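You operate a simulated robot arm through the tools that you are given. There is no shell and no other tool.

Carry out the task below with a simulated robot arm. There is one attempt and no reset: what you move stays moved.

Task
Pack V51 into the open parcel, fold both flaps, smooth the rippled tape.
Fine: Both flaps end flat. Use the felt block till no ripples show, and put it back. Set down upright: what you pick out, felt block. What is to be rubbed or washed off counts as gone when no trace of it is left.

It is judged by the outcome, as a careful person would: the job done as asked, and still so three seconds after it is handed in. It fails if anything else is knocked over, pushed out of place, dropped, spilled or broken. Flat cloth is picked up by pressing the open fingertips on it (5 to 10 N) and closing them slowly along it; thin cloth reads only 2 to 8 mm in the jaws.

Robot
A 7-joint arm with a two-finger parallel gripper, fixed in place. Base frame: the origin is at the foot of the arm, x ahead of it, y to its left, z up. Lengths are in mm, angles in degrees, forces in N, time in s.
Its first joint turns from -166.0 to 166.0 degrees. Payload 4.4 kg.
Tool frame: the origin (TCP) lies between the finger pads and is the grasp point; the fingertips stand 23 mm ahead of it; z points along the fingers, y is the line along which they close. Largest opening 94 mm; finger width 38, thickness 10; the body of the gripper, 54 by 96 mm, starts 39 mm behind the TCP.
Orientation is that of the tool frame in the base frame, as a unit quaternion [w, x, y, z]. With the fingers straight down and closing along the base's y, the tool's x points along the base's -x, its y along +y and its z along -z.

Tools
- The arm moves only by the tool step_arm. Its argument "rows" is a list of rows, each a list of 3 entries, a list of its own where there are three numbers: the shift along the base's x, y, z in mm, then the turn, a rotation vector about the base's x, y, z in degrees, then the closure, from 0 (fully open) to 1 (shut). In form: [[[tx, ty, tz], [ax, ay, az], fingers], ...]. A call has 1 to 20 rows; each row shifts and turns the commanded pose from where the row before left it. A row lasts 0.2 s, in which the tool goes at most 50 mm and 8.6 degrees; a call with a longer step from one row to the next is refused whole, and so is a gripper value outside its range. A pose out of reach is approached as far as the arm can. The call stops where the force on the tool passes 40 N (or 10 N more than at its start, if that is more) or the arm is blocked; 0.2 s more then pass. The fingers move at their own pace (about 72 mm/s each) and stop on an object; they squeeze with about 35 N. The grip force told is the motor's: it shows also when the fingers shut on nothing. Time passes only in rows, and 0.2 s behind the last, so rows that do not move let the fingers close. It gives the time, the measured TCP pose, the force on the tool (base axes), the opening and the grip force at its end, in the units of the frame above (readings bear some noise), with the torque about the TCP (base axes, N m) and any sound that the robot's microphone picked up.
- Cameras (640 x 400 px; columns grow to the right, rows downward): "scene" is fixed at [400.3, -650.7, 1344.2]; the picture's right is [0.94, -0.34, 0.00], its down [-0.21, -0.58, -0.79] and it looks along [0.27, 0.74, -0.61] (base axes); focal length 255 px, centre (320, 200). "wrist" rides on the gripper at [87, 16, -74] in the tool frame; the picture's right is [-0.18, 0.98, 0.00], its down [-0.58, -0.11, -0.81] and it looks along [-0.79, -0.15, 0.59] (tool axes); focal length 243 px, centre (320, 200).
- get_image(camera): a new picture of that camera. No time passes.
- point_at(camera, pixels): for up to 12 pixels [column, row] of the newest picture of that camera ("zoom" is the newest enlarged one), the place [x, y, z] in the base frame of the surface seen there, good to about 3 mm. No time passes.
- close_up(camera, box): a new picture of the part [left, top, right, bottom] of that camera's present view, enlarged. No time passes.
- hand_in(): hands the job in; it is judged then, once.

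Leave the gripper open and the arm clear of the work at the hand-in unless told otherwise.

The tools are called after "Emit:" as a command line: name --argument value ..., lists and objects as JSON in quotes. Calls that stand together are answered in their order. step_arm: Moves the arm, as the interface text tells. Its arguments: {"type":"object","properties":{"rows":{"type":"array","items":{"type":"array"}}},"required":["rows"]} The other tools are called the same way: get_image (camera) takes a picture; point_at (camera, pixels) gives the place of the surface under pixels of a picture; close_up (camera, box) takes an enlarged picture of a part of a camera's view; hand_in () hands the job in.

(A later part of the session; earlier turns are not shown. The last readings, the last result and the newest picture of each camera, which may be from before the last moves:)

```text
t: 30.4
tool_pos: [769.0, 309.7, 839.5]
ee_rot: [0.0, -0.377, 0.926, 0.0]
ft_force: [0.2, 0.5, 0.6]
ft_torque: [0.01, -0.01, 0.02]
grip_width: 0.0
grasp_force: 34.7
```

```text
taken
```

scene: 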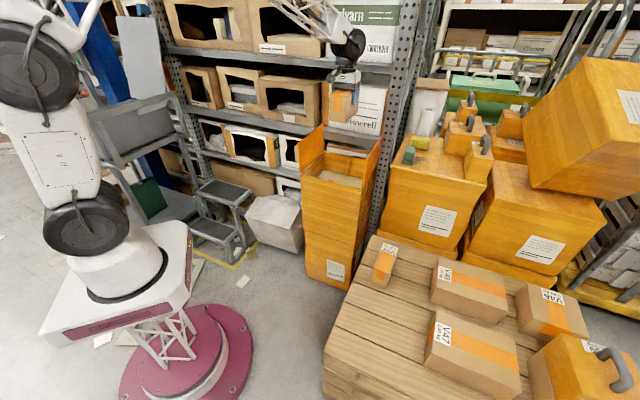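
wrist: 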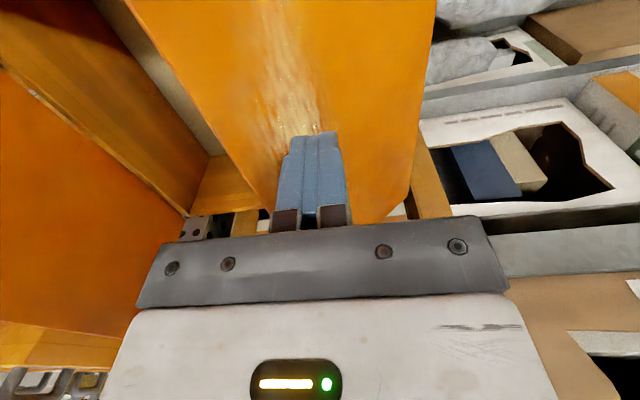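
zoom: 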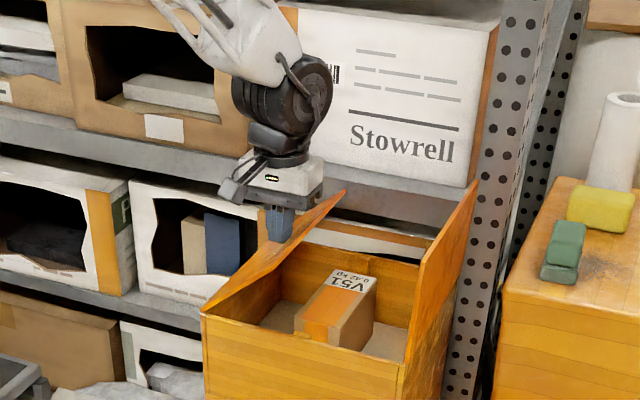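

The flap follows with almost no force. I also see whitish streaks on its outer face at about (290,90), which may be the rippled tape. I'll continue the arc down.

Emit:
step_arm --rows '[[[6.7, -6.6, -10.1], [0, 0, 0], 1], [[5.6, -5.5, -11.2], [0, 0, 0], 1], [[4.6, -4.55, -12.1], [0, 0, 0], 1], [[3.4, -3.3, -12.9], [0, 0, 0], 1], [[2.2, -2.2, -13.4], [0, 0, 0], 1], [[0, 0, 0], [0, 0, 0], 1]]'

Emit:
close_up --camera "scene" --box '[276, 80, 396, 200]'

Emit:
get_image --camera "wrist"

```text
t: 31.8
tool_pos: [791.0, 288.8, 779.0]
ee_rot: [0.0, -0.377, 0.926, 0.0]
ft_force: [0.8, 0.3, 0.0]
ft_torque: [-0.02, -0.04, 0.01]
grip_width: 0.0
grasp_force: 34.8
```

```text
3.33 times, centred on (336, 140) of scene
```

zoom: 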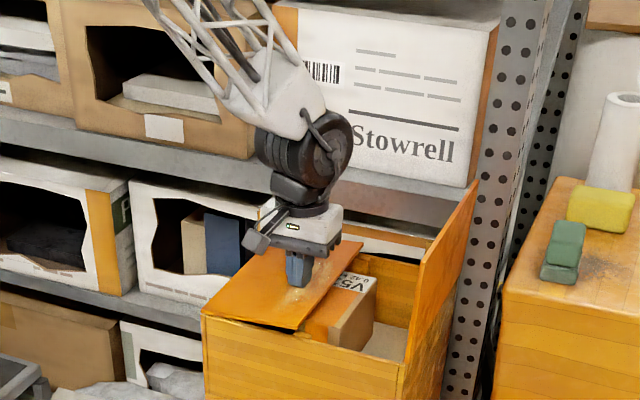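

```text
taken
```

wrist: 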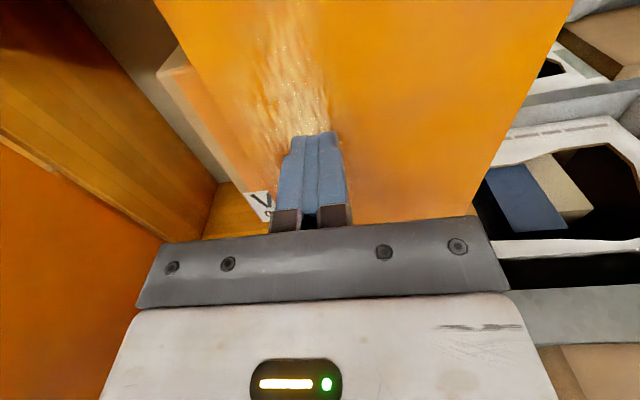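

The flap is nearly flat, and the rippled strip shows on its outer face ahead of the fingers. I'll press down the last few millimetres gently.

Emit:
step_arm --rows '[[[0.5, -0.5, -5], [0, 0, 0], 1], [[0.4, -0.4, -4], [0, 0, 0], 1], [[0, 0, -2], [0, 0, 0], 1], [[0, 0, -1], [0, 0, 0], 1], [[0, 0, 0], [0, 0, 0], 1]]'

Emit:
close_up --camera "scene" --box '[286, 120, 386, 200]'

```text
t: 33.1
tool_pos: [791.5, 288.0, 769.7]
ee_rot: [0.003, -0.377, 0.926, -0.001]
ft_force: [-7.3, -4.0, 16.3]
ft_torque: [-0.29, 0.4, 0.02]
grip_width: 0.3
grasp_force: 34.7
stopped in row 5: the force on the tool passed its limit at 40 N (the readings are from after the stop); the commanded pose is now the measured one
```

```text
5.00 times, centred on (336, 160) of scene
```

zoom: 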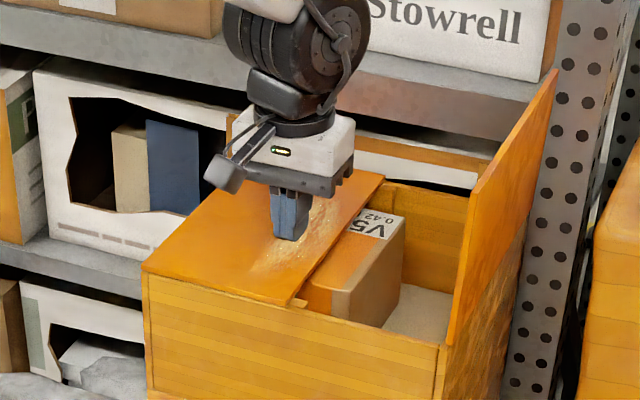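

The flap is flat, with a firm stop at tip z≈746. I'll lift away and check that it stays flat.

Emit:
step_arm --rows '[[[0, 0, 8], [0, 0, 0], 1], [[0, 0, 30], [0, 0, 0], 1], [[0, 0, 45], [0, 0, 0], 1], [[0, 0, 45], [0, 0, 0], 1], [[0, 0, 45], [0, 0, 0], 1], [[0, 0, 45], [0, 0, 0], 1], [[0, 0, 45], [0, 0, 0], 1], [[0, 0, 35], [0, 0, 0], 1], [[0, 0, 0], [0, 0, 0], 1]]'

Emit:
close_up --camera "scene" --box '[286, 110, 406, 210]'

Emit:
get_image --camera "wrist"

```text
t: 35.1
tool_pos: [793.3, 288.3, 1065.8]
ee_rot: [0.001, -0.378, 0.926, 0.001]
ft_force: [-0.8, -0.4, -0.1]
ft_torque: [-0.02, 0.01, -0.01]
grip_width: 0.1
grasp_force: 34.7
```

```text
4.00 times, centred on (346, 160) of scene
```

zoom: 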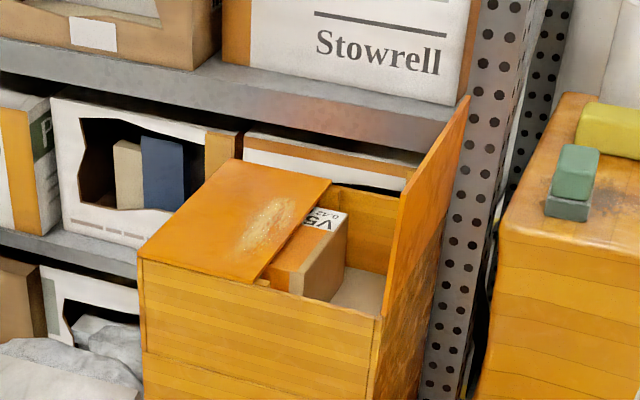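

```text
taken
```

wrist: 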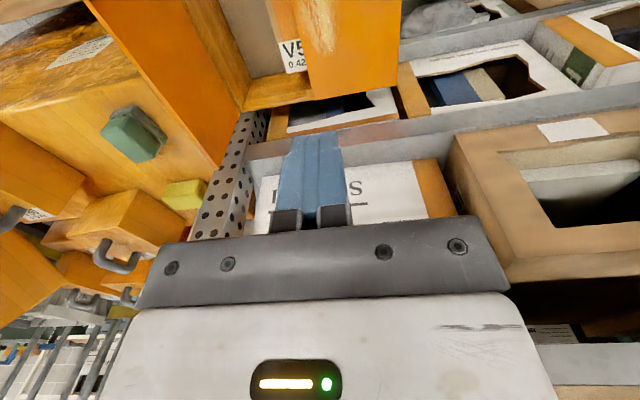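

The left flap stays flat, and the ripples lie near its free edge at about (265,225) in the close-up. Next is the right flap: I'll move over to its outer side at (946,122), still high up.

Emit:
step_arm --rows '[[[25.7, -27.7, 0], [0, 0, 0], 1], [[25.7, -27.7, 0], [0, 0, 0], 1], [[25.7, -27.7, 0], [0, 0, 0], 1], [[25.7, -27.7, 0], [0, 0, 0], 1], [[25.7, -27.7, 0], [0, 0, 0], 1], [[25.7, -27.7, 0], [0, 0, 0], 1], [[0, 0, 0], [0, 0, 0], 1]]'

Emit:
close_up --camera "scene" --box '[296, 40, 456, 200]'

Emit:
get_image --camera "wrist"

```text
t: 36.7
tool_pos: [944.5, 121.9, 1068.6]
ee_rot: [0.001, -0.378, 0.926, 0.0]
ft_force: [0.4, 0.4, 0.4]
ft_torque: [0.0, 0.01, 0.04]
grip_width: 0.1
grasp_force: 34.7
```

```text
2.50 times, centred on (376, 120) of scene
```

zoom: 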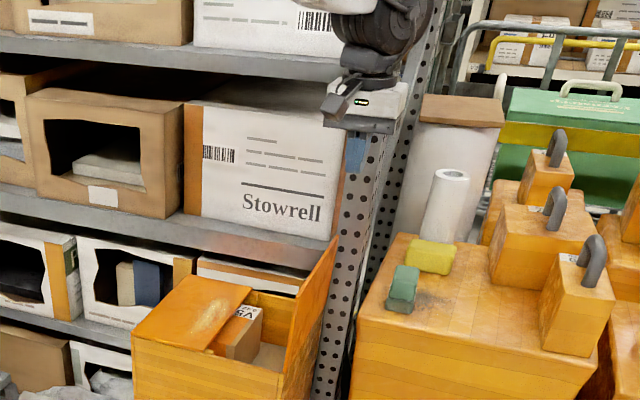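

```text
taken
```

wrist: 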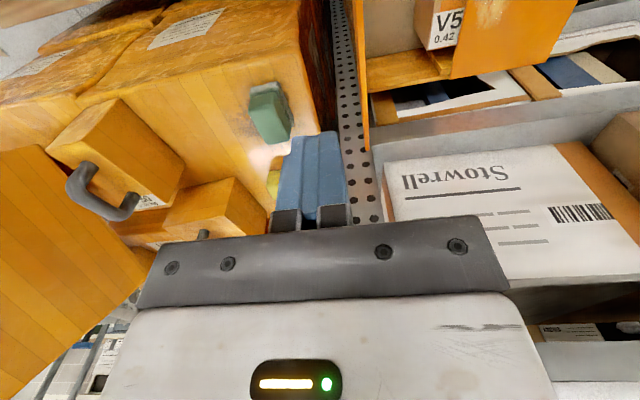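

The pose is reached. I'll descend to z≈868 on the outer side, where the fingertips at 845 stay above the neighbouring box top at 800.

Emit:
step_arm --rows '[[[0, 0, -40], [0, 0, 0], 1], [[0, 0, -40], [0, 0, 0], 1], [[0, 0, -40], [0, 0, 0], 1], [[0, 0, -40], [0, 0, 0], 1], [[0, 0, -38], [0, 0, 0], 1], [[0, 0, 0], [0, 0, 0], 1]]'

Emit:
close_up --camera "scene" --box '[296, 60, 436, 200]'

Emit:
get_image --camera "wrist"

```text
t: 38.1
tool_pos: [948.2, 123.1, 870.8]
ee_rot: [0.0, -0.377, 0.926, 0.0]
ft_force: [-0.2, -0.5, -0.5]
ft_torque: [-0.02, -0.03, 0.02]
grip_width: 0.0
grasp_force: 34.8
```

```text
2.86 times, centred on (366, 130) of scene
```

zoom: 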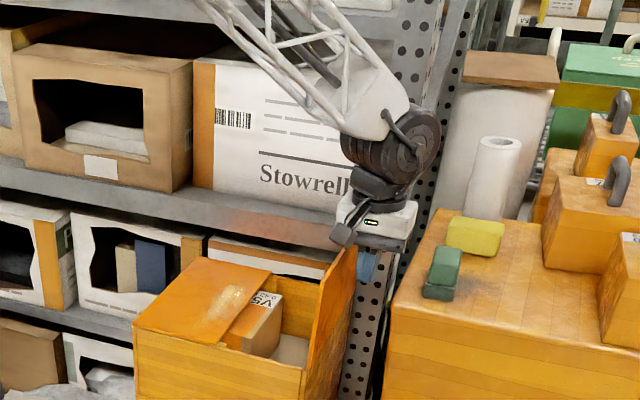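

```text
taken
```

wrist: 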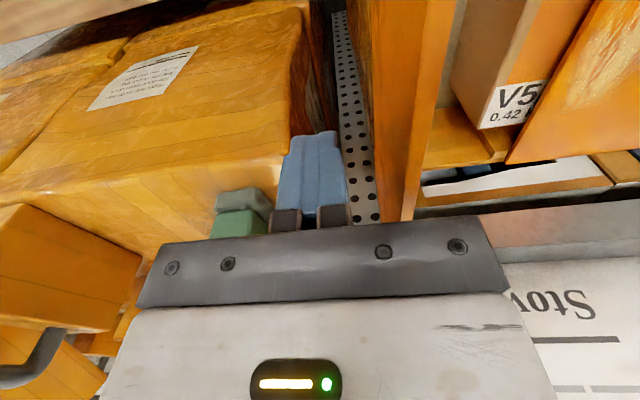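

The fingers are outside the right flap, clear of the box and the felt block. I'll push inward along the flap's arc to about 45°.

Emit:
step_arm --rows '[[[-11.4, 11.2, 0], [0, 0, 0], 1], [[-11.4, 11.2, 0], [0, 0, 0], 1], [[-9.8, 9.6, -0.5], [0, 0, 0], 1], [[-9.7, 9.5, -2.3], [0, 0, 0], 1], [[-9.4, 9.2, -4.1], [0, 0, 0], 1], [[-8.9, 8.75, -5.7], [0, 0, 0], 1], [[-8.3, 8.1, -7.3], [0, 0, 0], 1], [[-7.6, 7.4, -8.7], [0, 0, 0], 1], [[0, 0, 0], [0, 0, 0], 1]]'

Emit:
close_up --camera "scene" --box '[296, 60, 436, 200]'

Emit:
get_image --camera "wrist"

```text
t: 40.1
tool_pos: [868.5, 197.3, 839.2]
ee_rot: [0.001, -0.378, 0.926, 0.001]
ft_force: [-0.3, 0.3, -0.1]
ft_torque: [0.02, 0.01, -0.02]
grip_width: 0.0
grasp_force: 34.9
```

```text
2.86 times, centred on (366, 130) of scene
```

zoom: 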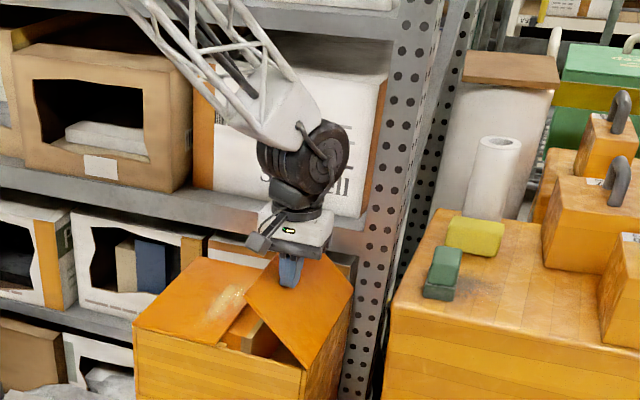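

```text
taken
```

wrist: 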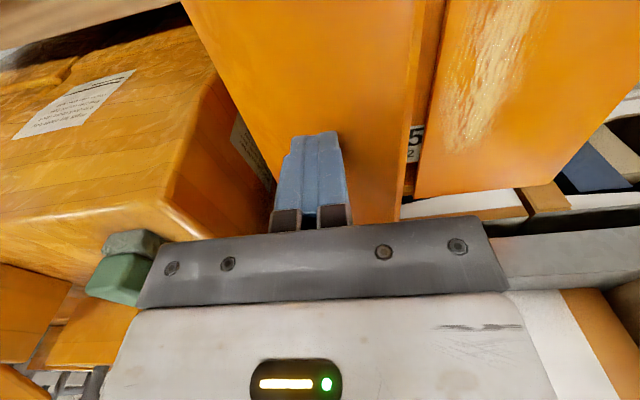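

The right flap is folding cleanly. I'll continue the arc down to just above flat.

Emit:
step_arm --rows '[[[-6.7, 6.6, -10.1], [0, 0, 0], 1], [[-5.6, 5.5, -11.2], [0, 0, 0], 1], [[-4.6, 4.55, -12.1], [0, 0, 0], 1], [[-3.4, 3.3, -12.9], [0, 0, 0], 1], [[-2.2, 2.2, -13.4], [0, 0, 0], 1], [[-0.3, 0.3, -4], [0, 0, 0], 1], [[0, 0, -2], [0, 0, 0], 1], [[0, 0, 0], [0, 0, 0], 1]]'

Emit:
close_up --camera "scene" --box '[286, 110, 406, 210]'

Emit:
get_image --camera "wrist"

```text
t: 41.9
tool_pos: [846.6, 218.4, 774.6]
ee_rot: [0.001, -0.377, 0.926, 0.0]
ft_force: [0.5, -0.3, 0.5]
ft_torque: [-0.01, -0.01, 0.06]
grip_width: 0.0
grasp_force: 35.0
```

```text
4.00 times, centred on (346, 160) of scene
```

zoom: 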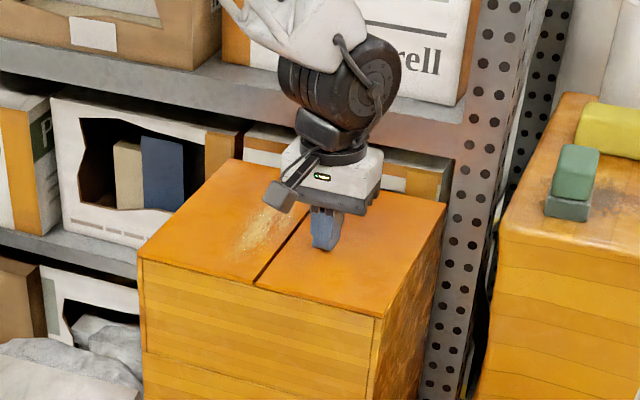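

```text
taken
```

wrist: 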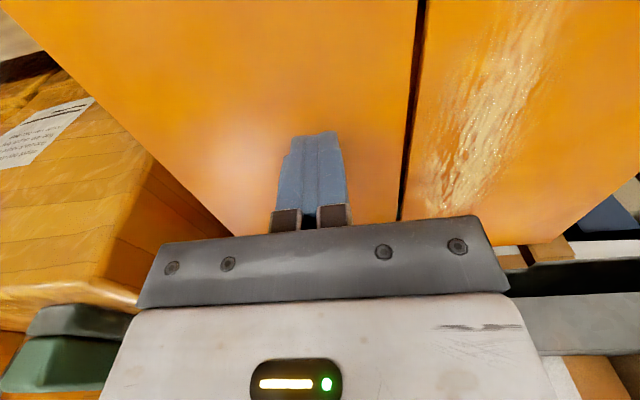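

Both flaps look nearly flat. I'll press the right one the last few millimetres gently.

Emit:
step_arm --rows '[[[0, 0, -2], [0, 0, 0], 1], [[0, 0, -1.5], [0, 0, 0], 1], [[0, 0, -1], [0, 0, 0], 1], [[0, 0, 0], [0, 0, 0], 1]]'

```text
t: 42.9
tool_pos: [846.4, 218.7, 770.2]
ee_rot: [0.0, -0.377, 0.926, 0.001]
ft_force: [-0.6, 0.8, 1.8]
ft_torque: [0.01, 0.0, 0.02]
grip_width: 0.0
grasp_force: 34.9
```

Emit:
step_arm --rows '[[[0, 0, -0.7], [0, 0, 0], 1], [[0, 0, 0], [0, 0, 0], 1]]'

```text
t: 43.5
tool_pos: [847.3, 218.1, 769.3]
ee_rot: [0.001, -0.377, 0.926, 0.0]
ft_force: [-1.2, 0.4, 3.3]
ft_torque: [0.01, 0.03, -0.03]
grip_width: 0.1
grasp_force: 34.7
```

Emit:
step_arm --rows '[[[0, 0, -0.7], [0, 0, 0], 1], [[0, 0, 0], [0, 0, 0], 1]]'

```text
t: 44.1
tool_pos: [847.6, 219.1, 770.1]
ee_rot: [0.001, -0.377, 0.926, 0.0]
ft_force: [-7.6, 0.0, 15.6]
ft_torque: [-0.18, 0.35, -0.09]
grip_width: 0.0
grasp_force: 35.5
```

The right flap is pressed firm at 15 N. I'll lift away and look at both flaps and the tape.

Emit:
step_arm --rows '[[[0, 0, 8], [0, 0, 0], 1], [[0, 0, 30], [0, 0, 0], 1], [[0, 0, 45], [0, 0, 0], 1], [[0, 0, 45], [0, 0, 0], 1], [[0, 0, 45], [0, 0, 0], 0.6], [[0, 0, 45], [0, 0, 0], 0.2], [[0, 0, 45], [0, 0, 0], 0], [[0, 0, 0], [0, 0, 0], 0]]'

Emit:
close_up --camera "scene" --box '[296, 130, 396, 200]'

Emit:
get_image --camera "wrist"

```text
t: 45.9
tool_pos: [845.3, 217.4, 1032.4]
ee_rot: [0.001, -0.377, 0.926, 0.0]
ft_force: [-0.2, -0.2, 0.1]
ft_torque: [0.02, 0.04, 0.01]
grip_width: 94.1
grasp_force: 0.1
```

```text
5.71 times, centred on (346, 165) of scene
```

zoom: 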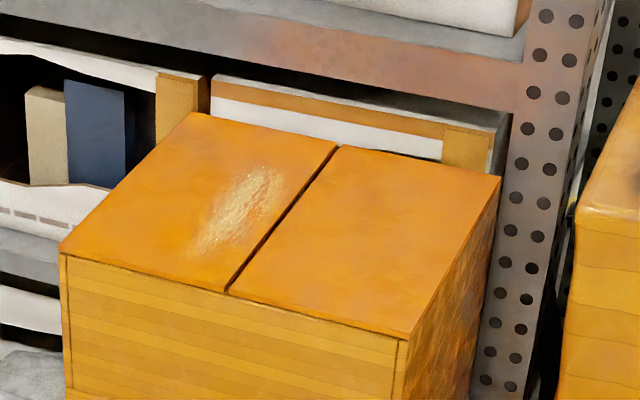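

```text
taken
```

wrist: 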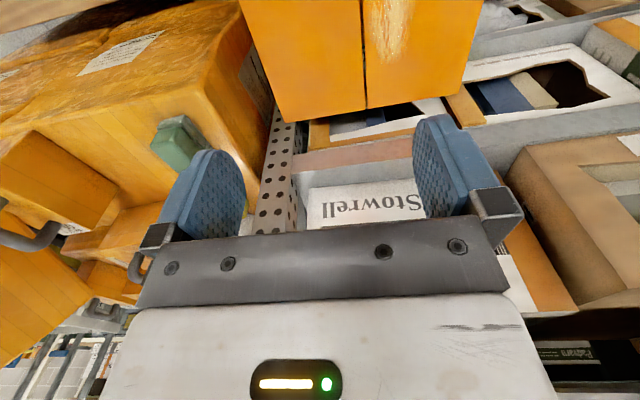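

Both flaps lie flat, and the ripple patch runs along the left flap near the seam. I'll measure the ripple patch extent, flap heights and seam.

Emit:
point_at --camera "zoom" --pixels '[[195, 250], [225, 250], [245, 170], [280, 172], [235, 210], [285, 195], [205, 215], [335, 148], [227, 288], [100, 235], [410, 325], [490, 185]]'

Emit:
close_up --camera "scene" --box '[322, 152, 354, 182]'

```text
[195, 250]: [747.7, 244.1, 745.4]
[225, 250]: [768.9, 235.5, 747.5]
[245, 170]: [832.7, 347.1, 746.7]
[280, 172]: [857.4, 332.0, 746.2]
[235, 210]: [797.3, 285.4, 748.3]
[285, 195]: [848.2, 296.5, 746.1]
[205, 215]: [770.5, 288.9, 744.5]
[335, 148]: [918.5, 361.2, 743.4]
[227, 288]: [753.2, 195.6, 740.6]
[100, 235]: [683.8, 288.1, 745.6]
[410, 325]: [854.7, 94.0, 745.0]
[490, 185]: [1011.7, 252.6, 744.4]
```

```text
13.33 times, centred on (338, 167) of scene
```

zoom: 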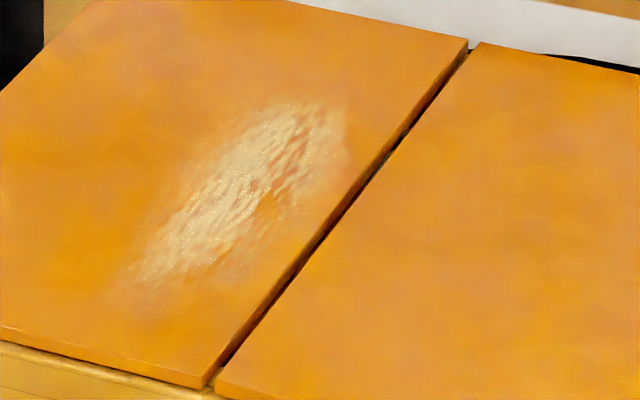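

The patch spans roughly (115,285) to (345,95) in this close-up. I'll measure its outline.

Emit:
point_at --camera "zoom" --pixels '[[110, 290], [150, 230], [200, 170], [250, 110], [290, 95], [345, 100], [352, 160], [310, 215], [250, 270], [190, 300], [120, 320], [240, 190]]'

```text
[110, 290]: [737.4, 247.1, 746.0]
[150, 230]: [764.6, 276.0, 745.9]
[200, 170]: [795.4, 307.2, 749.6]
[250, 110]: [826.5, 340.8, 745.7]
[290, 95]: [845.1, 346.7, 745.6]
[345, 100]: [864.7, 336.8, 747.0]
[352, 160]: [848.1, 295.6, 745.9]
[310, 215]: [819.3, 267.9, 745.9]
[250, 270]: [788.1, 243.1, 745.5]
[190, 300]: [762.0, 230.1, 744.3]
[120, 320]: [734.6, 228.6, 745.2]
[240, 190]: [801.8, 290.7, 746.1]
```

The ripple patch is about 45 mm wide (u −57…−9) and 165 mm long (v −103…+68) on the left flap, at z≈746. Now for the felt block at (1089,130), whose long axis is about 50°. I'll move above it at z≈960, turning +5.5°, and see if straight-down reach is possible.

Emit:
step_arm --rows '[[[40, -14, -6], [0, 0, 0.9], 0], [[40, -14, -6], [0, 0, 0.9], 0], [[40, -14, -12], [0, 0, 0.9], 0], [[40, -14, -12], [0, 0, 0.9], 0], [[40, -14, -16], [0, 0, 0.9], 0], [[44, -17, -20], [0, 0, 1], 0], [[0, 0, 0], [0, 0, 0], 0], [[0, 0, 0], [0, 0, 0], 0]]'

Emit:
get_image --camera "scene"

Emit:
get_image --camera "wrist"

```text
refused: row 6 steps farther than a row can; nothing moved
```

```text
taken
```

scene: 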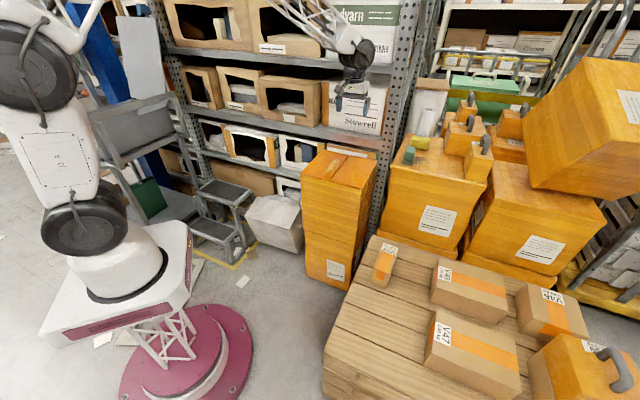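

```text
taken
```

wrist: 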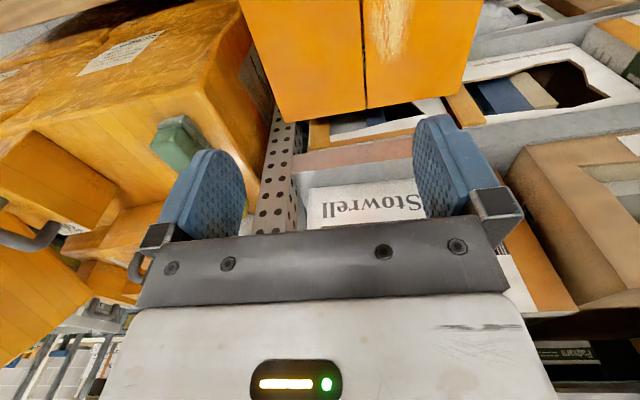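

The call was refused because one step was too long, so nothing moved. I'll split it into more rows.

Emit:
step_arm --rows '[[[35, -12.4, -10], [0, 0, 0.8], 0], [[35, -12.4, -10], [0, 0, 0.8], 0], [[35, -12.4, -10], [0, 0, 0.8], 0], [[35, -12.4, -10], [0, 0, 0.8], 0], [[35, -12.4, -10], [0, 0, 0.8], 0], [[35, -12.4, -10], [0, 0, 0.8], 0], [[34, -12.4, -12], [0, 0, 0.7], 0], [[0, 0, 0], [0, 0, 0], 0], [[0, 0, 0], [0, 0, 0], 0]]'

Emit:
get_image --camera "scene"

Emit:
get_image --camera "wrist"

```text
t: 47.9
tool_pos: [1093.8, 130.6, 956.1]
ee_rot: [0.001, -0.421, 0.907, 0.001]
ft_force: [-0.6, 0.4, 0.2]
ft_torque: [0.01, -0.02, 0.0]
grip_width: 93.9
grasp_force: 0.0
```

```text
taken
```

scene: 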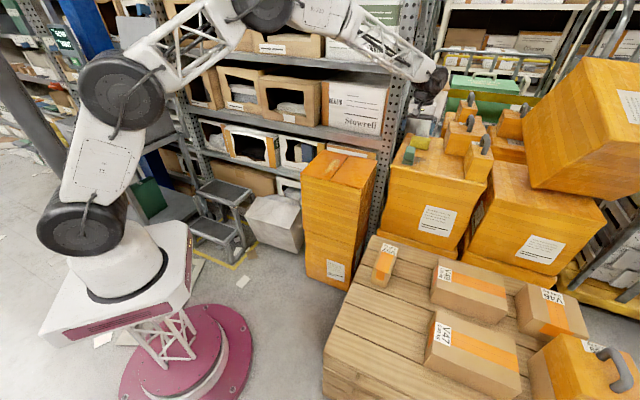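

```text
taken
```

wrist: 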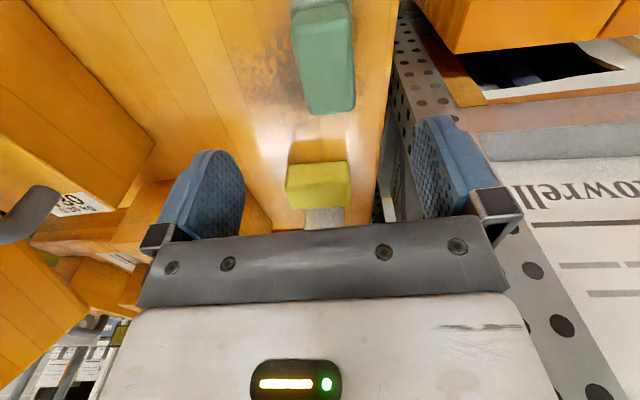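

The arm reaches straight down here. In the wrist view the green block is at about (325,60) and the yellow one at (320,185). I'll measure the block from this view for accuracy.

Emit:
close_up --camera "wrist" --box '[240, 0, 400, 120]'

```text
3.33 times, centred on (320, 60) of wrist
```

zoom: 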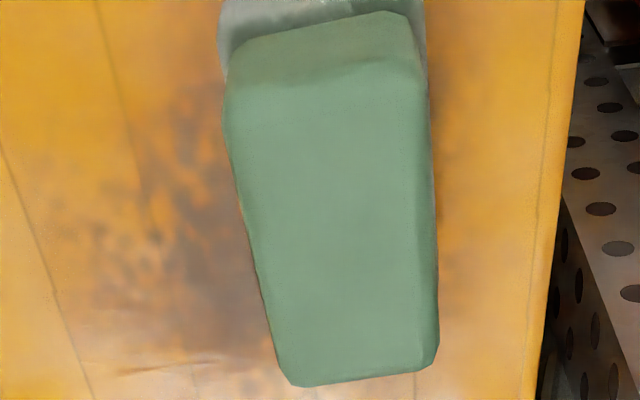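

Emit:
point_at --camera "zoom" --pixels '[[235, 80], [415, 65], [230, 40], [400, 15], [290, 375], [430, 360], [245, 190], [432, 190], [330, 200], [340, 350], [325, 90], [320, 10]]'

```text
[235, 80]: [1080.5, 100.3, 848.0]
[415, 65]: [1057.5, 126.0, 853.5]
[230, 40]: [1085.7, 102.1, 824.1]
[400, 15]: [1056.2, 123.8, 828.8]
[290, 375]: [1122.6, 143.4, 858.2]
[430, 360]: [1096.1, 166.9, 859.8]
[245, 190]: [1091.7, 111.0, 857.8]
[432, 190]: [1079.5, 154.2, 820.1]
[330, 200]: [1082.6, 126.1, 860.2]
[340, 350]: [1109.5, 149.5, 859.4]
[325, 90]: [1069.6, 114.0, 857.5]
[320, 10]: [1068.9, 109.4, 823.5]
```

The block's top is at z≈859, centred about (1089,132), with its long axis at about 47.5°. I'll adjust slightly and descend to z≈885, with tips just above the block, to verify.

Emit:
step_arm --rows '[[[-2.5, 1, -25], [0, 0, -1.5], 0], [[0, 0, -25], [0, 0, 0], 0], [[0, 0, -20], [0, 0, 0], 0], [[0, 0, 0], [0, 0, 0], 0]]'

Emit:
close_up --camera "scene" --box '[380, 100, 460, 170]'

Emit:
get_image --camera "wrist"

```text
t: 48.9
tool_pos: [1090.0, 133.7, 887.9]
ee_rot: [0.0, -0.409, 0.912, 0.001]
ft_force: [0.3, -0.7, -0.5]
ft_torque: [-0.03, -0.04, 0.0]
grip_width: 94.1
grasp_force: 0.1
```

```text
5.71 times, centred on (420, 135) of scene
```

zoom: 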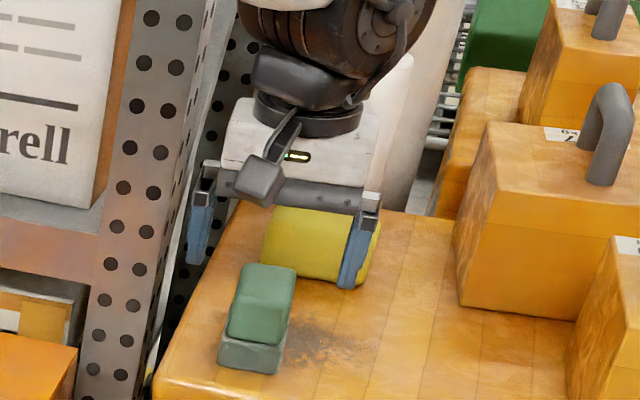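

```text
taken
```

wrist: 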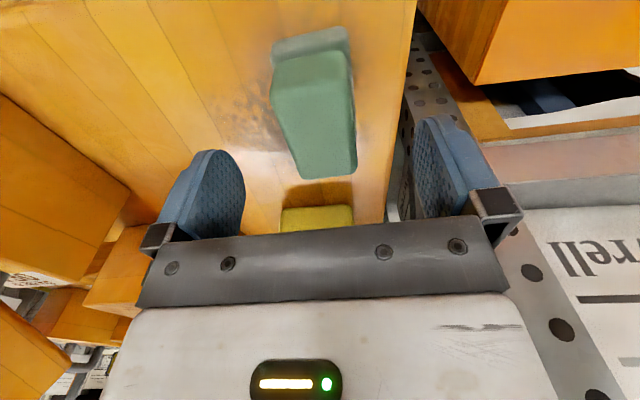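

Comparing projections, the block's centre appears about 8–10 mm nearer (toward −v) than the TCP. I'll re-measure from this closer view.

Emit:
close_up --camera "wrist" --box '[250, 20, 380, 190]'

```text
2.35 times, centred on (315, 105) of wrist
```

zoom: 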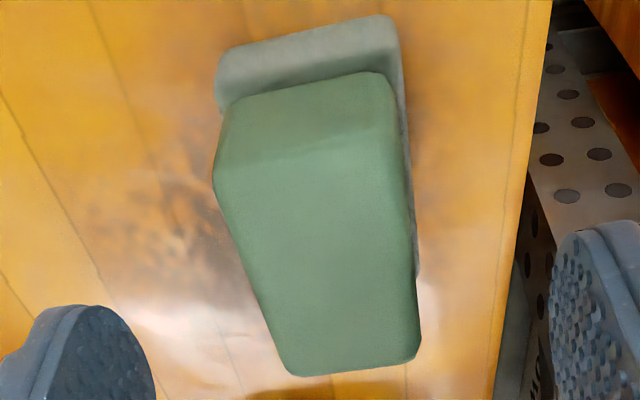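

Emit:
point_at --camera "zoom" --pixels '[[222, 178], [400, 142], [290, 370], [415, 355], [305, 160], [350, 360], [235, 115], [380, 80], [225, 55], [380, 25], [412, 260], [320, 240]]'

```text
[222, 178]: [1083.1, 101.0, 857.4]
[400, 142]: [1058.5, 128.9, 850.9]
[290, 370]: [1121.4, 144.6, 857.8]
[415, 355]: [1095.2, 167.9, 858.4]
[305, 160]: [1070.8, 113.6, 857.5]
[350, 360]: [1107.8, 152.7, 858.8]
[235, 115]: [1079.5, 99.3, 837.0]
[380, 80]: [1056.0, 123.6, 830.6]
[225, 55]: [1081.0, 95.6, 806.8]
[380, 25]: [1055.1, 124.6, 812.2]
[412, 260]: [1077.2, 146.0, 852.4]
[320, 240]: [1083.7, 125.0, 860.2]
```

The top-face centre is at about (1088,131), very close to the TCP. I'll nudge (−2,−2), rotate −1.5°, and descend so the tips straddle the green body at TCP z≈846, above the felt layer.

Emit:
step_arm --rows '[[[-2, -2, -10], [0, 0, -1.5], 0], [[0, 0, -15], [0, 0, 0], 0], [[0, 0, -12], [0, 0, 0], 0], [[0, 0, -4], [0, 0, 0], 0], [[0, 0, 0], [0, 0, 0], 0]]'

Emit:
close_up --camera "scene" --box '[380, 100, 460, 170]'

Emit:
get_image --camera "wrist"

```text
t: 50.1
tool_pos: [1087.0, 131.2, 850.0]
ee_rot: [0.0, -0.397, 0.918, 0.0]
ft_force: [0.0, 0.2, 0.8]
ft_torque: [0.0, 0.01, 0.01]
grip_width: 94.2
grasp_force: 0.1
```

```text
5.71 times, centred on (420, 135) of scene
```

zoom: 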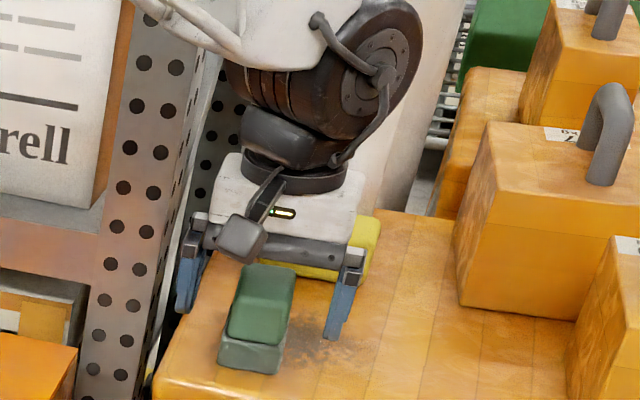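

```text
taken
```

wrist: 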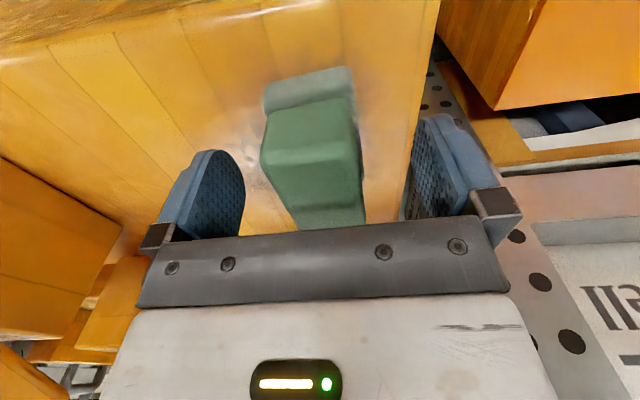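

The fingers straddle the green body. I'll close slowly to grip it.

Emit:
step_arm --rows '[[[0, 0, -2], [0, 0, 0], 0.2], [[0, 0, 0], [0, 0, 0], 0.4], [[0, 0, 0], [0, 0, 0], 0.5], [[0, 0, 0], [0, 0, 0], 0.6], [[0, 0, 0], [0, 0, 0], 0.7], [[0, 0, 0], [0, 0, 0], 0.8], [[0, 0, 0], [0, 0, 0], 0.9], [[0, 0, 0], [0, 0, 0], 0.9]]'

Emit:
close_up --camera "scene" --box '[380, 100, 460, 170]'

Emit:
get_image --camera "wrist"

```text
t: 51.9
tool_pos: [1087.7, 130.8, 847.8]
ee_rot: [0.0, -0.397, 0.918, 0.001]
ft_force: [0.5, 0.1, 0.9]
ft_torque: [0.05, 0.04, -0.04]
grip_width: 39.5
grasp_force: 35.4
```

```text
5.71 times, centred on (420, 135) of scene
```

zoom: 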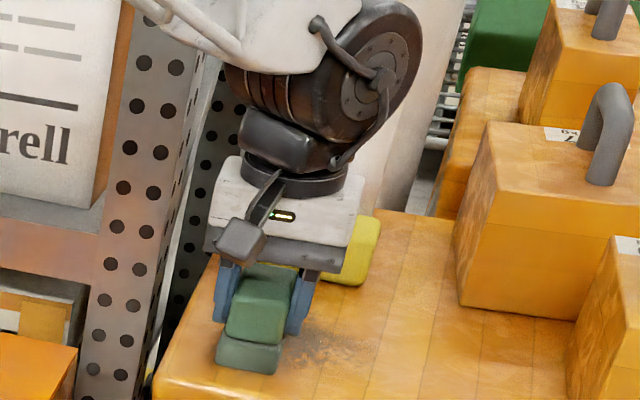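

```text
taken
```

wrist: 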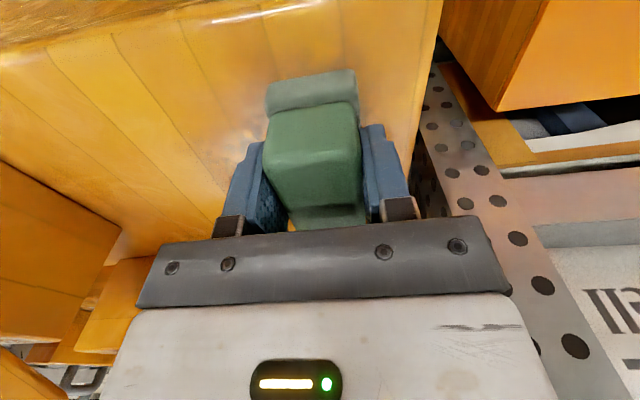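

It grips at 39.5 mm with 35 N; I'll remember the pose (1087.5,131,847.5, 46.8°) for the return. I'll lift it gently.

Emit:
step_arm --rows '[[[0, 0, 5], [0, 0, 0], 0.9], [[0, 0, 15], [0, 0, 0], 0.9], [[0, 0, 30], [0, 0, 0], 0.9], [[0, 0, 40], [0, 0, 0], 0.9], [[0, 0, 0], [0, 0, 0], 0.9]]'

Emit:
close_up --camera "scene" --box '[380, 80, 460, 170]'

Emit:
get_image --camera "wrist"

```text
t: 53.1
tool_pos: [1083.9, 129.5, 935.8]
ee_rot: [0.001, -0.397, 0.918, 0.001]
ft_force: [0.5, -0.5, -1.4]
ft_torque: [0.01, -0.02, 0.02]
grip_width: 39.3
grasp_force: 34.6
```

```text
4.44 times, centred on (420, 125) of scene
```

zoom: 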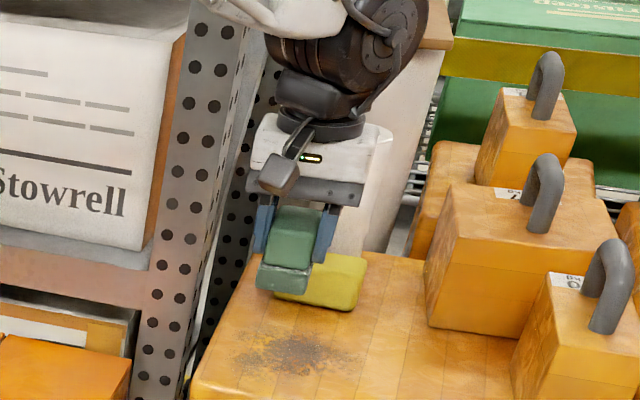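

```text
taken
```

wrist: 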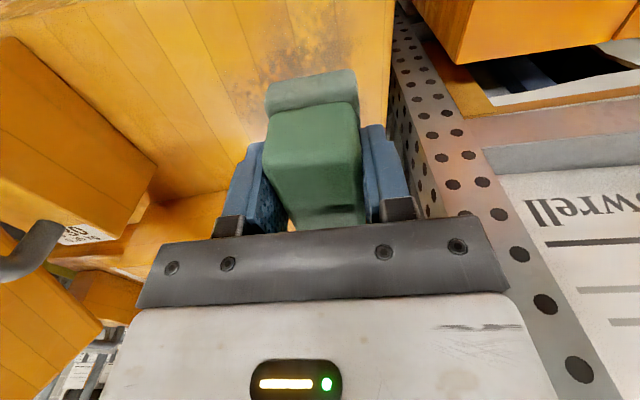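

The felt block is held firmly, with a smudge left around its home spot as a reference. I'll carry it over to the front end of the ripple patch, near (748,246), keeping z≈936, and turn −2.5° to align with the flap.

Emit:
step_arm --rows '[[[-42, 14.5, 0], [0, 0, -0.3], 0.9], [[-42, 14.5, 0], [0, 0, -0.3], 0.9], [[-42, 14.5, 0], [0, 0, -0.3], 0.9], [[-42, 14.5, 0], [0, 0, -0.3], 0.9], [[-42, 14.5, 0], [0, 0, -0.3], 0.9], [[-42, 14.5, 0], [0, 0, -0.3], 0.9], [[-42, 14.5, 0], [0, 0, -0.3], 0.9], [[-42, 14.5, 0], [0, 0, -0.4], 0.9], [[0, 0, -40], [0, 0, 0], 0.9], [[0, 0, -40], [0, 0, 0], 0.9], [[0, 0, 0], [0, 0, 0], 0.9], [[0, 0, 0], [0, 0, 0], 0.9]]'

Emit:
close_up --camera "scene" --box '[286, 90, 406, 210]'

Emit:
get_image --camera "wrist"

```text
t: 55.7
tool_pos: [750.9, 246.8, 854.9]
ee_rot: [0.001, -0.377, 0.926, 0.0]
ft_force: [-0.7, -1.0, -0.4]
ft_torque: [0.0, 0.0, -0.02]
grip_width: 39.5
grasp_force: 34.4
```

```text
3.33 times, centred on (346, 150) of scene
```

zoom: 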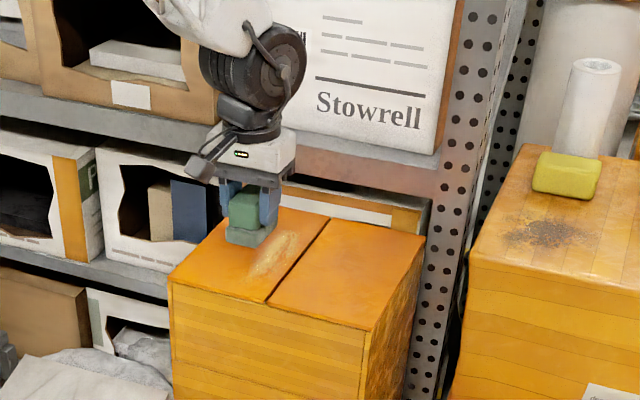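

```text
taken
```

wrist: 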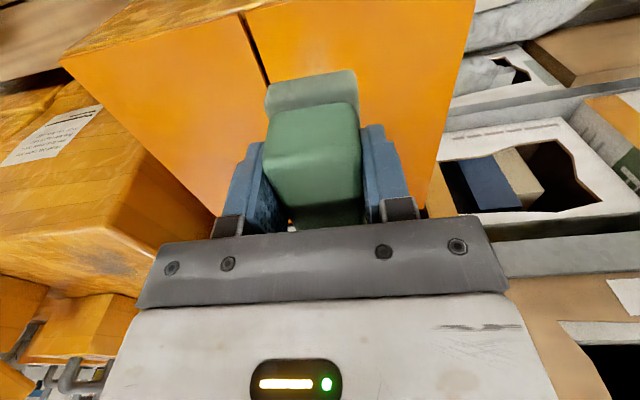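

The block hovers above the front end of the patch. I'll descend to about 5 mm above contact, then in small steps.

Emit:
step_arm --rows '[[[0, 0, -25], [0, 0, 0], 0.9], [[0, 0, -20], [0, 0, 0], 0.9], [[0, 0, -10], [0, 0, 0], 0.9], [[0, 0, -2], [0, 0, 0], 0.9], [[0, 0, -1], [0, 0, 0], 0.9], [[0, 0, 0], [0, 0, 0], 0.9]]'

```text
t: 57.1
tool_pos: [751.2, 247.8, 798.4]
ee_rot: [0.001, -0.377, 0.926, 0.001]
ft_force: [0.0, -0.5, -0.1]
ft_torque: [-0.03, -0.01, -0.03]
grip_width: 39.3
grasp_force: 35.5
```

Emit:
step_arm --rows '[[[0, 0, -1], [0, 0, 0], 0.9], [[0, 0, -1], [0, 0, 0], 0.9], [[0, 0, -1], [0, 0, 0], 0.9], [[0, 0, 0], [0, 0, 0], 0.9]]'

```text
t: 58.1
tool_pos: [750.1, 247.1, 795.2]
ee_rot: [0.001, -0.377, 0.926, 0.0]
ft_force: [-0.7, -0.2, -0.4]
ft_torque: [0.03, 0.01, 0.0]
grip_width: 39.7
grasp_force: 35.5
```

Emit:
step_arm --rows '[[[0, 0, -1], [0, 0, 0], 0.9], [[0, 0, -0.7], [0, 0, 0], 0.9], [[0, 0, 0], [0, 0, 0], 0.9]]'

```text
t: 58.9
tool_pos: [749.7, 248.0, 794.7]
ee_rot: [0.001, -0.377, 0.926, 0.001]
ft_force: [0.0, -1.2, 1.2]
ft_torque: [0.04, 0.03, 0.03]
grip_width: 39.5
grasp_force: 34.9
```

Emit:
step_arm --rows '[[[0, 0, -0.7], [0, 0, 0], 0.9], [[0, 0, -0.4], [0, 0, 0], 0.9], [[0, 0, 0], [0, 0, 0], 0.9]]'

```text
t: 59.7
tool_pos: [751.2, 247.1, 793.6]
ee_rot: [0.002, -0.377, 0.926, -0.001]
ft_force: [-0.2, 4.8, 17.5]
ft_torque: [0.34, 0.31, -0.03]
grip_width: 39.5
grasp_force: 34.6
```

It presses with about 17 N, which is a sensible rubbing force. I'll make the first stroke along +v, watching the force.

Emit:
step_arm --rows '[[[5.7, 5.6, 0], [0, 0, 0], 0.9], [[7.2, 7.0, 0], [0, 0, 0], 0.9], [[7.2, 7.0, 0], [0, 0, 0], 0.9], [[7.2, 7.0, 0], [0, 0, 0], 0.9], [[7.2, 7.0, 0], [0, 0, 0], 0.9], [[0, 0, 0], [0, 0, 0], 0.9]]'

Emit:
close_up --camera "scene" --box '[296, 120, 396, 200]'

Emit:
get_image --camera "wrist"

```text
t: 61.1
tool_pos: [786.5, 281.4, 791.7]
ee_rot: [0.002, -0.377, 0.926, -0.001]
ft_force: [-4.3, -7.3, 37.5]
ft_torque: [0.2, 0.18, 0.05]
grip_width: 39.7
grasp_force: 35.2
```

```text
5.00 times, centred on (346, 160) of scene
```

zoom: 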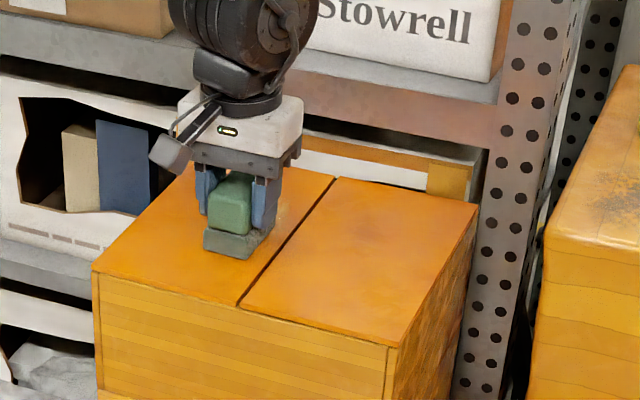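

```text
taken
```

wrist: 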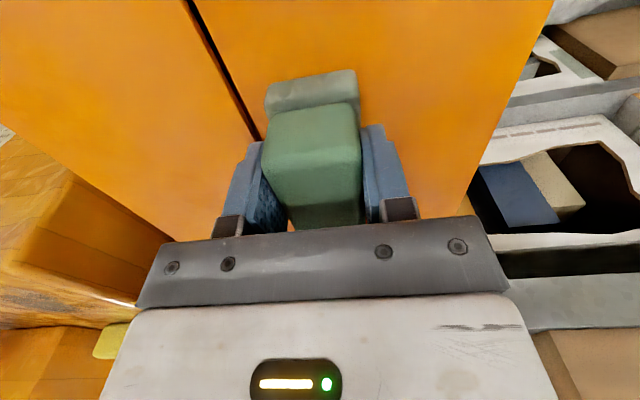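

The front part already looks clean. The force grew to 37 N, so I'll ease up 1 mm and continue the stroke.

Emit:
step_arm --rows '[[[0, 0, 1.0], [0, 0, 0], 0.9], [[5, 4.9, 0], [0, 0, 0], 0.9], [[5, 4.9, 0], [0, 0, 0], 0.9], [[0, 0, 0], [0, 0, 0], 0.9]]'

```text
t: 62.1
tool_pos: [795.1, 291.5, 793.4]
ee_rot: [0.0, -0.376, 0.926, 0.0]
ft_force: [-2.6, 0.3, 6.7]
ft_torque: [0.04, -0.18, -0.01]
grip_width: 39.5
grasp_force: 35.0
```

Emit:
step_arm --rows '[[[0, 0, -0.3], [0, 0, 0], 0.9], [[7.2, 7.0, 0], [0, 0, 0], 0.9], [[7.2, 7.0, 0], [0, 0, 0], 0.9], [[7.2, 7.0, 0], [0, 0, 0], 0.9], [[0, 0, 0], [0, 0, 0], 0.9]]'

```text
t: 63.3
tool_pos: [816.0, 312.9, 792.3]
ee_rot: [0.001, -0.377, 0.926, 0.0]
ft_force: [-0.1, 0.5, -0.7]
ft_torque: [0.02, -0.03, 0.04]
grip_width: 39.7
grasp_force: 35.0
```

The force has dropped to about zero here, so I'll lower slightly to restore contact.

Emit:
step_arm --rows '[[[0, 0, -0.7], [0, 0, 0], 0.9], [[0, 0, -0.5], [0, 0, 0], 0.9], [[0, 0, 0], [0, 0, 0], 0.9]]'

```text
t: 64.1
tool_pos: [815.9, 311.7, 791.6]
ee_rot: [0.001, -0.377, 0.926, -0.001]
ft_force: [3.0, 2.2, 8.9]
ft_torque: [0.03, -0.32, 0.05]
grip_width: 39.5
grasp_force: 35.1
```

Contact is restored (9 N). I'll continue the stroke to the back end of the patch.

Emit:
step_arm --rows '[[[7.2, 7.0, -0.2], [0, 0, 0], 0.9], [[7.2, 7.0, -0.2], [0, 0, 0], 0.9], [[7.2, 7.0, -0.2], [0, 0, 0], 0.9], [[7.2, 7.0, -0.2], [0, 0, 0], 0.9], [[0, 0, 0], [0, 0, 0], 0.9]]'

Emit:
close_up --camera "scene" --box '[296, 120, 396, 200]'

Emit:
close_up --camera "wrist" --box '[120, 0, 520, 240]'

```text
t: 65.3
tool_pos: [845.7, 339.5, 792.1]
ee_rot: [0.001, -0.376, 0.926, 0.001]
ft_force: [-5.8, -6.0, 22.7]
ft_torque: [-0.01, 0.24, 0.0]
grip_width: 39.4
grasp_force: 34.8
```

```text
5.00 times, centred on (346, 160) of scene
```

zoom: 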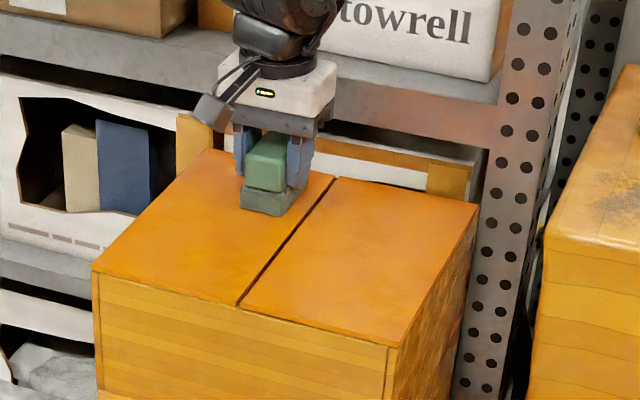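

```text
1.60 times, centred on (320, 120) of wrist
```

zoom: 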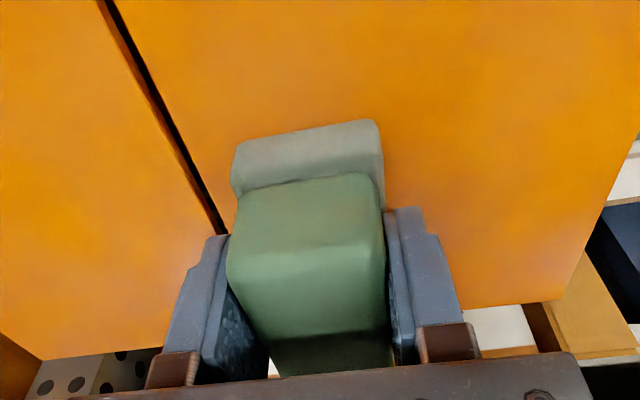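

The ripples look gone along this lane. To be thorough I'll shift 18 mm toward the seam and stroke back along −v.

Emit:
step_arm --rows '[[[6.4, -6.3, 0], [0, 0, 0], 0.9], [[6.4, -6.3, 0], [0, 0, 0], 0.9], [[-7.2, -7.0, 0.1], [0, 0, 0], 0.9], [[-7.2, -7.0, 0.1], [0, 0, 0], 0.9], [[-7.2, -7.0, 0.1], [0, 0, 0], 0.9], [[0, 0, 0], [0, 0, 0], 0.9]]'

```text
t: 66.7
tool_pos: [836.0, 307.1, 791.1]
ee_rot: [0.002, -0.377, 0.926, 0.0]
ft_force: [5.9, 5.8, 19.8]
ft_torque: [0.28, -0.08, -0.02]
grip_width: 39.5
grasp_force: 34.6
```

Emit:
step_arm --rows '[[[-7.2, -7.0, 0.1], [0, 0, 0], 0.9], [[-7.2, -7.0, 0.1], [0, 0, 0], 0.9], [[-7.2, -7.0, 0.1], [0, 0, 0], 0.9], [[-7.2, -7.0, 0.1], [0, 0, 0], 0.9], [[0, 0, 0], [0, 0, 0], 0.9]]'

```text
t: 67.9
tool_pos: [806.3, 276.4, 792.5]
ee_rot: [0.001, -0.377, 0.926, 0.001]
ft_force: [3.8, 3.0, 15.0]
ft_torque: [0.14, -0.29, 0.03]
grip_width: 39.6
grasp_force: 35.6
```

Emit:
step_arm --rows '[[[-7.2, -7.0, 0.15], [0, 0, 0], 0.9], [[-7.2, -7.0, 0.15], [0, 0, 0], 0.9], [[-7.2, -7.0, 0.15], [0, 0, 0], 0.9], [[-7.2, -7.0, 0.15], [0, 0, 0], 0.9], [[-7.2, -7.0, 0.15], [0, 0, 0], 0.9], [[0, 0, 0], [0, 0, 0], 0.9]]'

Emit:
close_up --camera "scene" --box '[296, 120, 396, 200]'

```text
t: 69.3
tool_pos: [770.1, 243.5, 792.1]
ee_rot: [0.001, -0.377, 0.926, 0.0]
ft_force: [1.7, 0.1, 10.3]
ft_torque: [-0.13, -0.11, 0.06]
grip_width: 39.2
grasp_force: 35.0
```

```text
5.00 times, centred on (346, 160) of scene
```

zoom: 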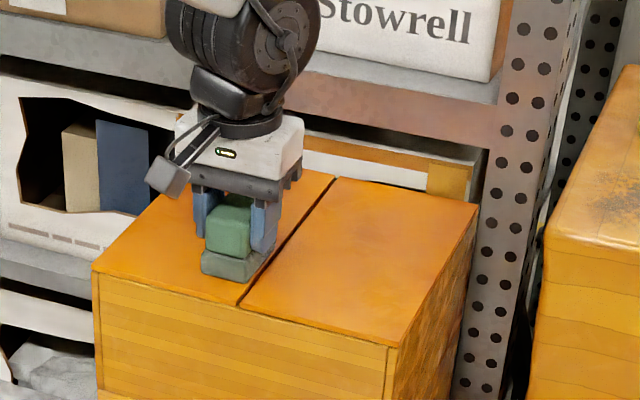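

I'll finish the front end of this lane, then lift 80 mm and inspect.

Emit:
step_arm --rows '[[[-7.2, -7.0, 0.1], [0, 0, 0], 0.9], [[-7.2, -7.0, 0.1], [0, 0, 0], 0.9], [[-3, -3, 0.1], [0, 0, 0], 0.9], [[0, 0, 3], [0, 0, 0], 0.9], [[0, 0, 30], [0, 0, 0], 0.9], [[0, 0, 40], [0, 0, 0], 0.9], [[0, 0, 40], [0, 0, 0], 0.9], [[-30, -30, 20], [0, 0, 0], 0.9], [[0, 0, 0], [0, 0, 0], 0.9]]'

Emit:
close_up --camera "scene" --box '[316, 145, 366, 190]'

Emit:
close_up --camera "wrist" --box '[80, 0, 560, 240]'

```text
t: 71.3
tool_pos: [727.7, 194.0, 928.6]
ee_rot: [0.001, -0.377, 0.926, 0.001]
ft_force: [-0.6, -0.3, -1.5]
ft_torque: [-0.02, 0.05, -0.01]
grip_width: 39.5
grasp_force: 34.8
```

```text
8.89 times, centred on (341, 168) of scene
```

zoom: 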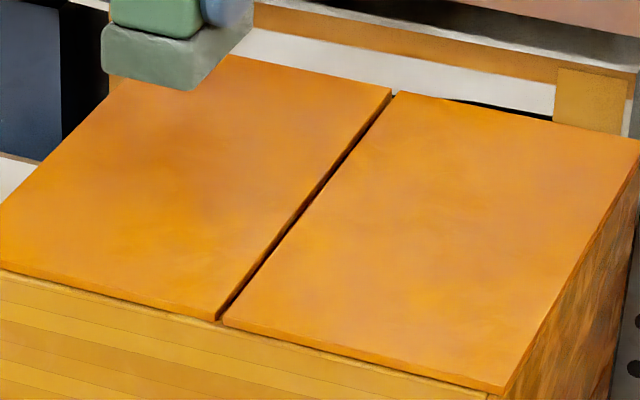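

```text
1.33 times, centred on (320, 120) of wrist
```

zoom: 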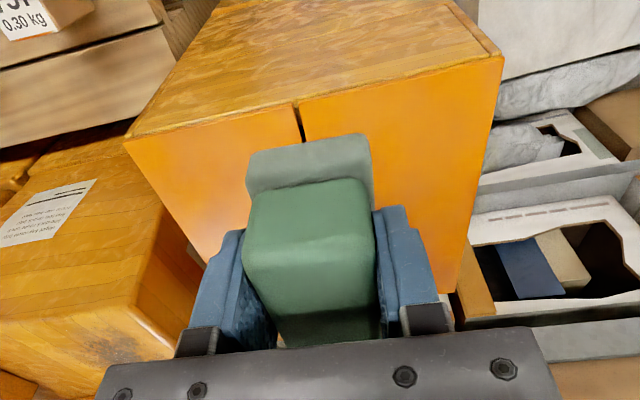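

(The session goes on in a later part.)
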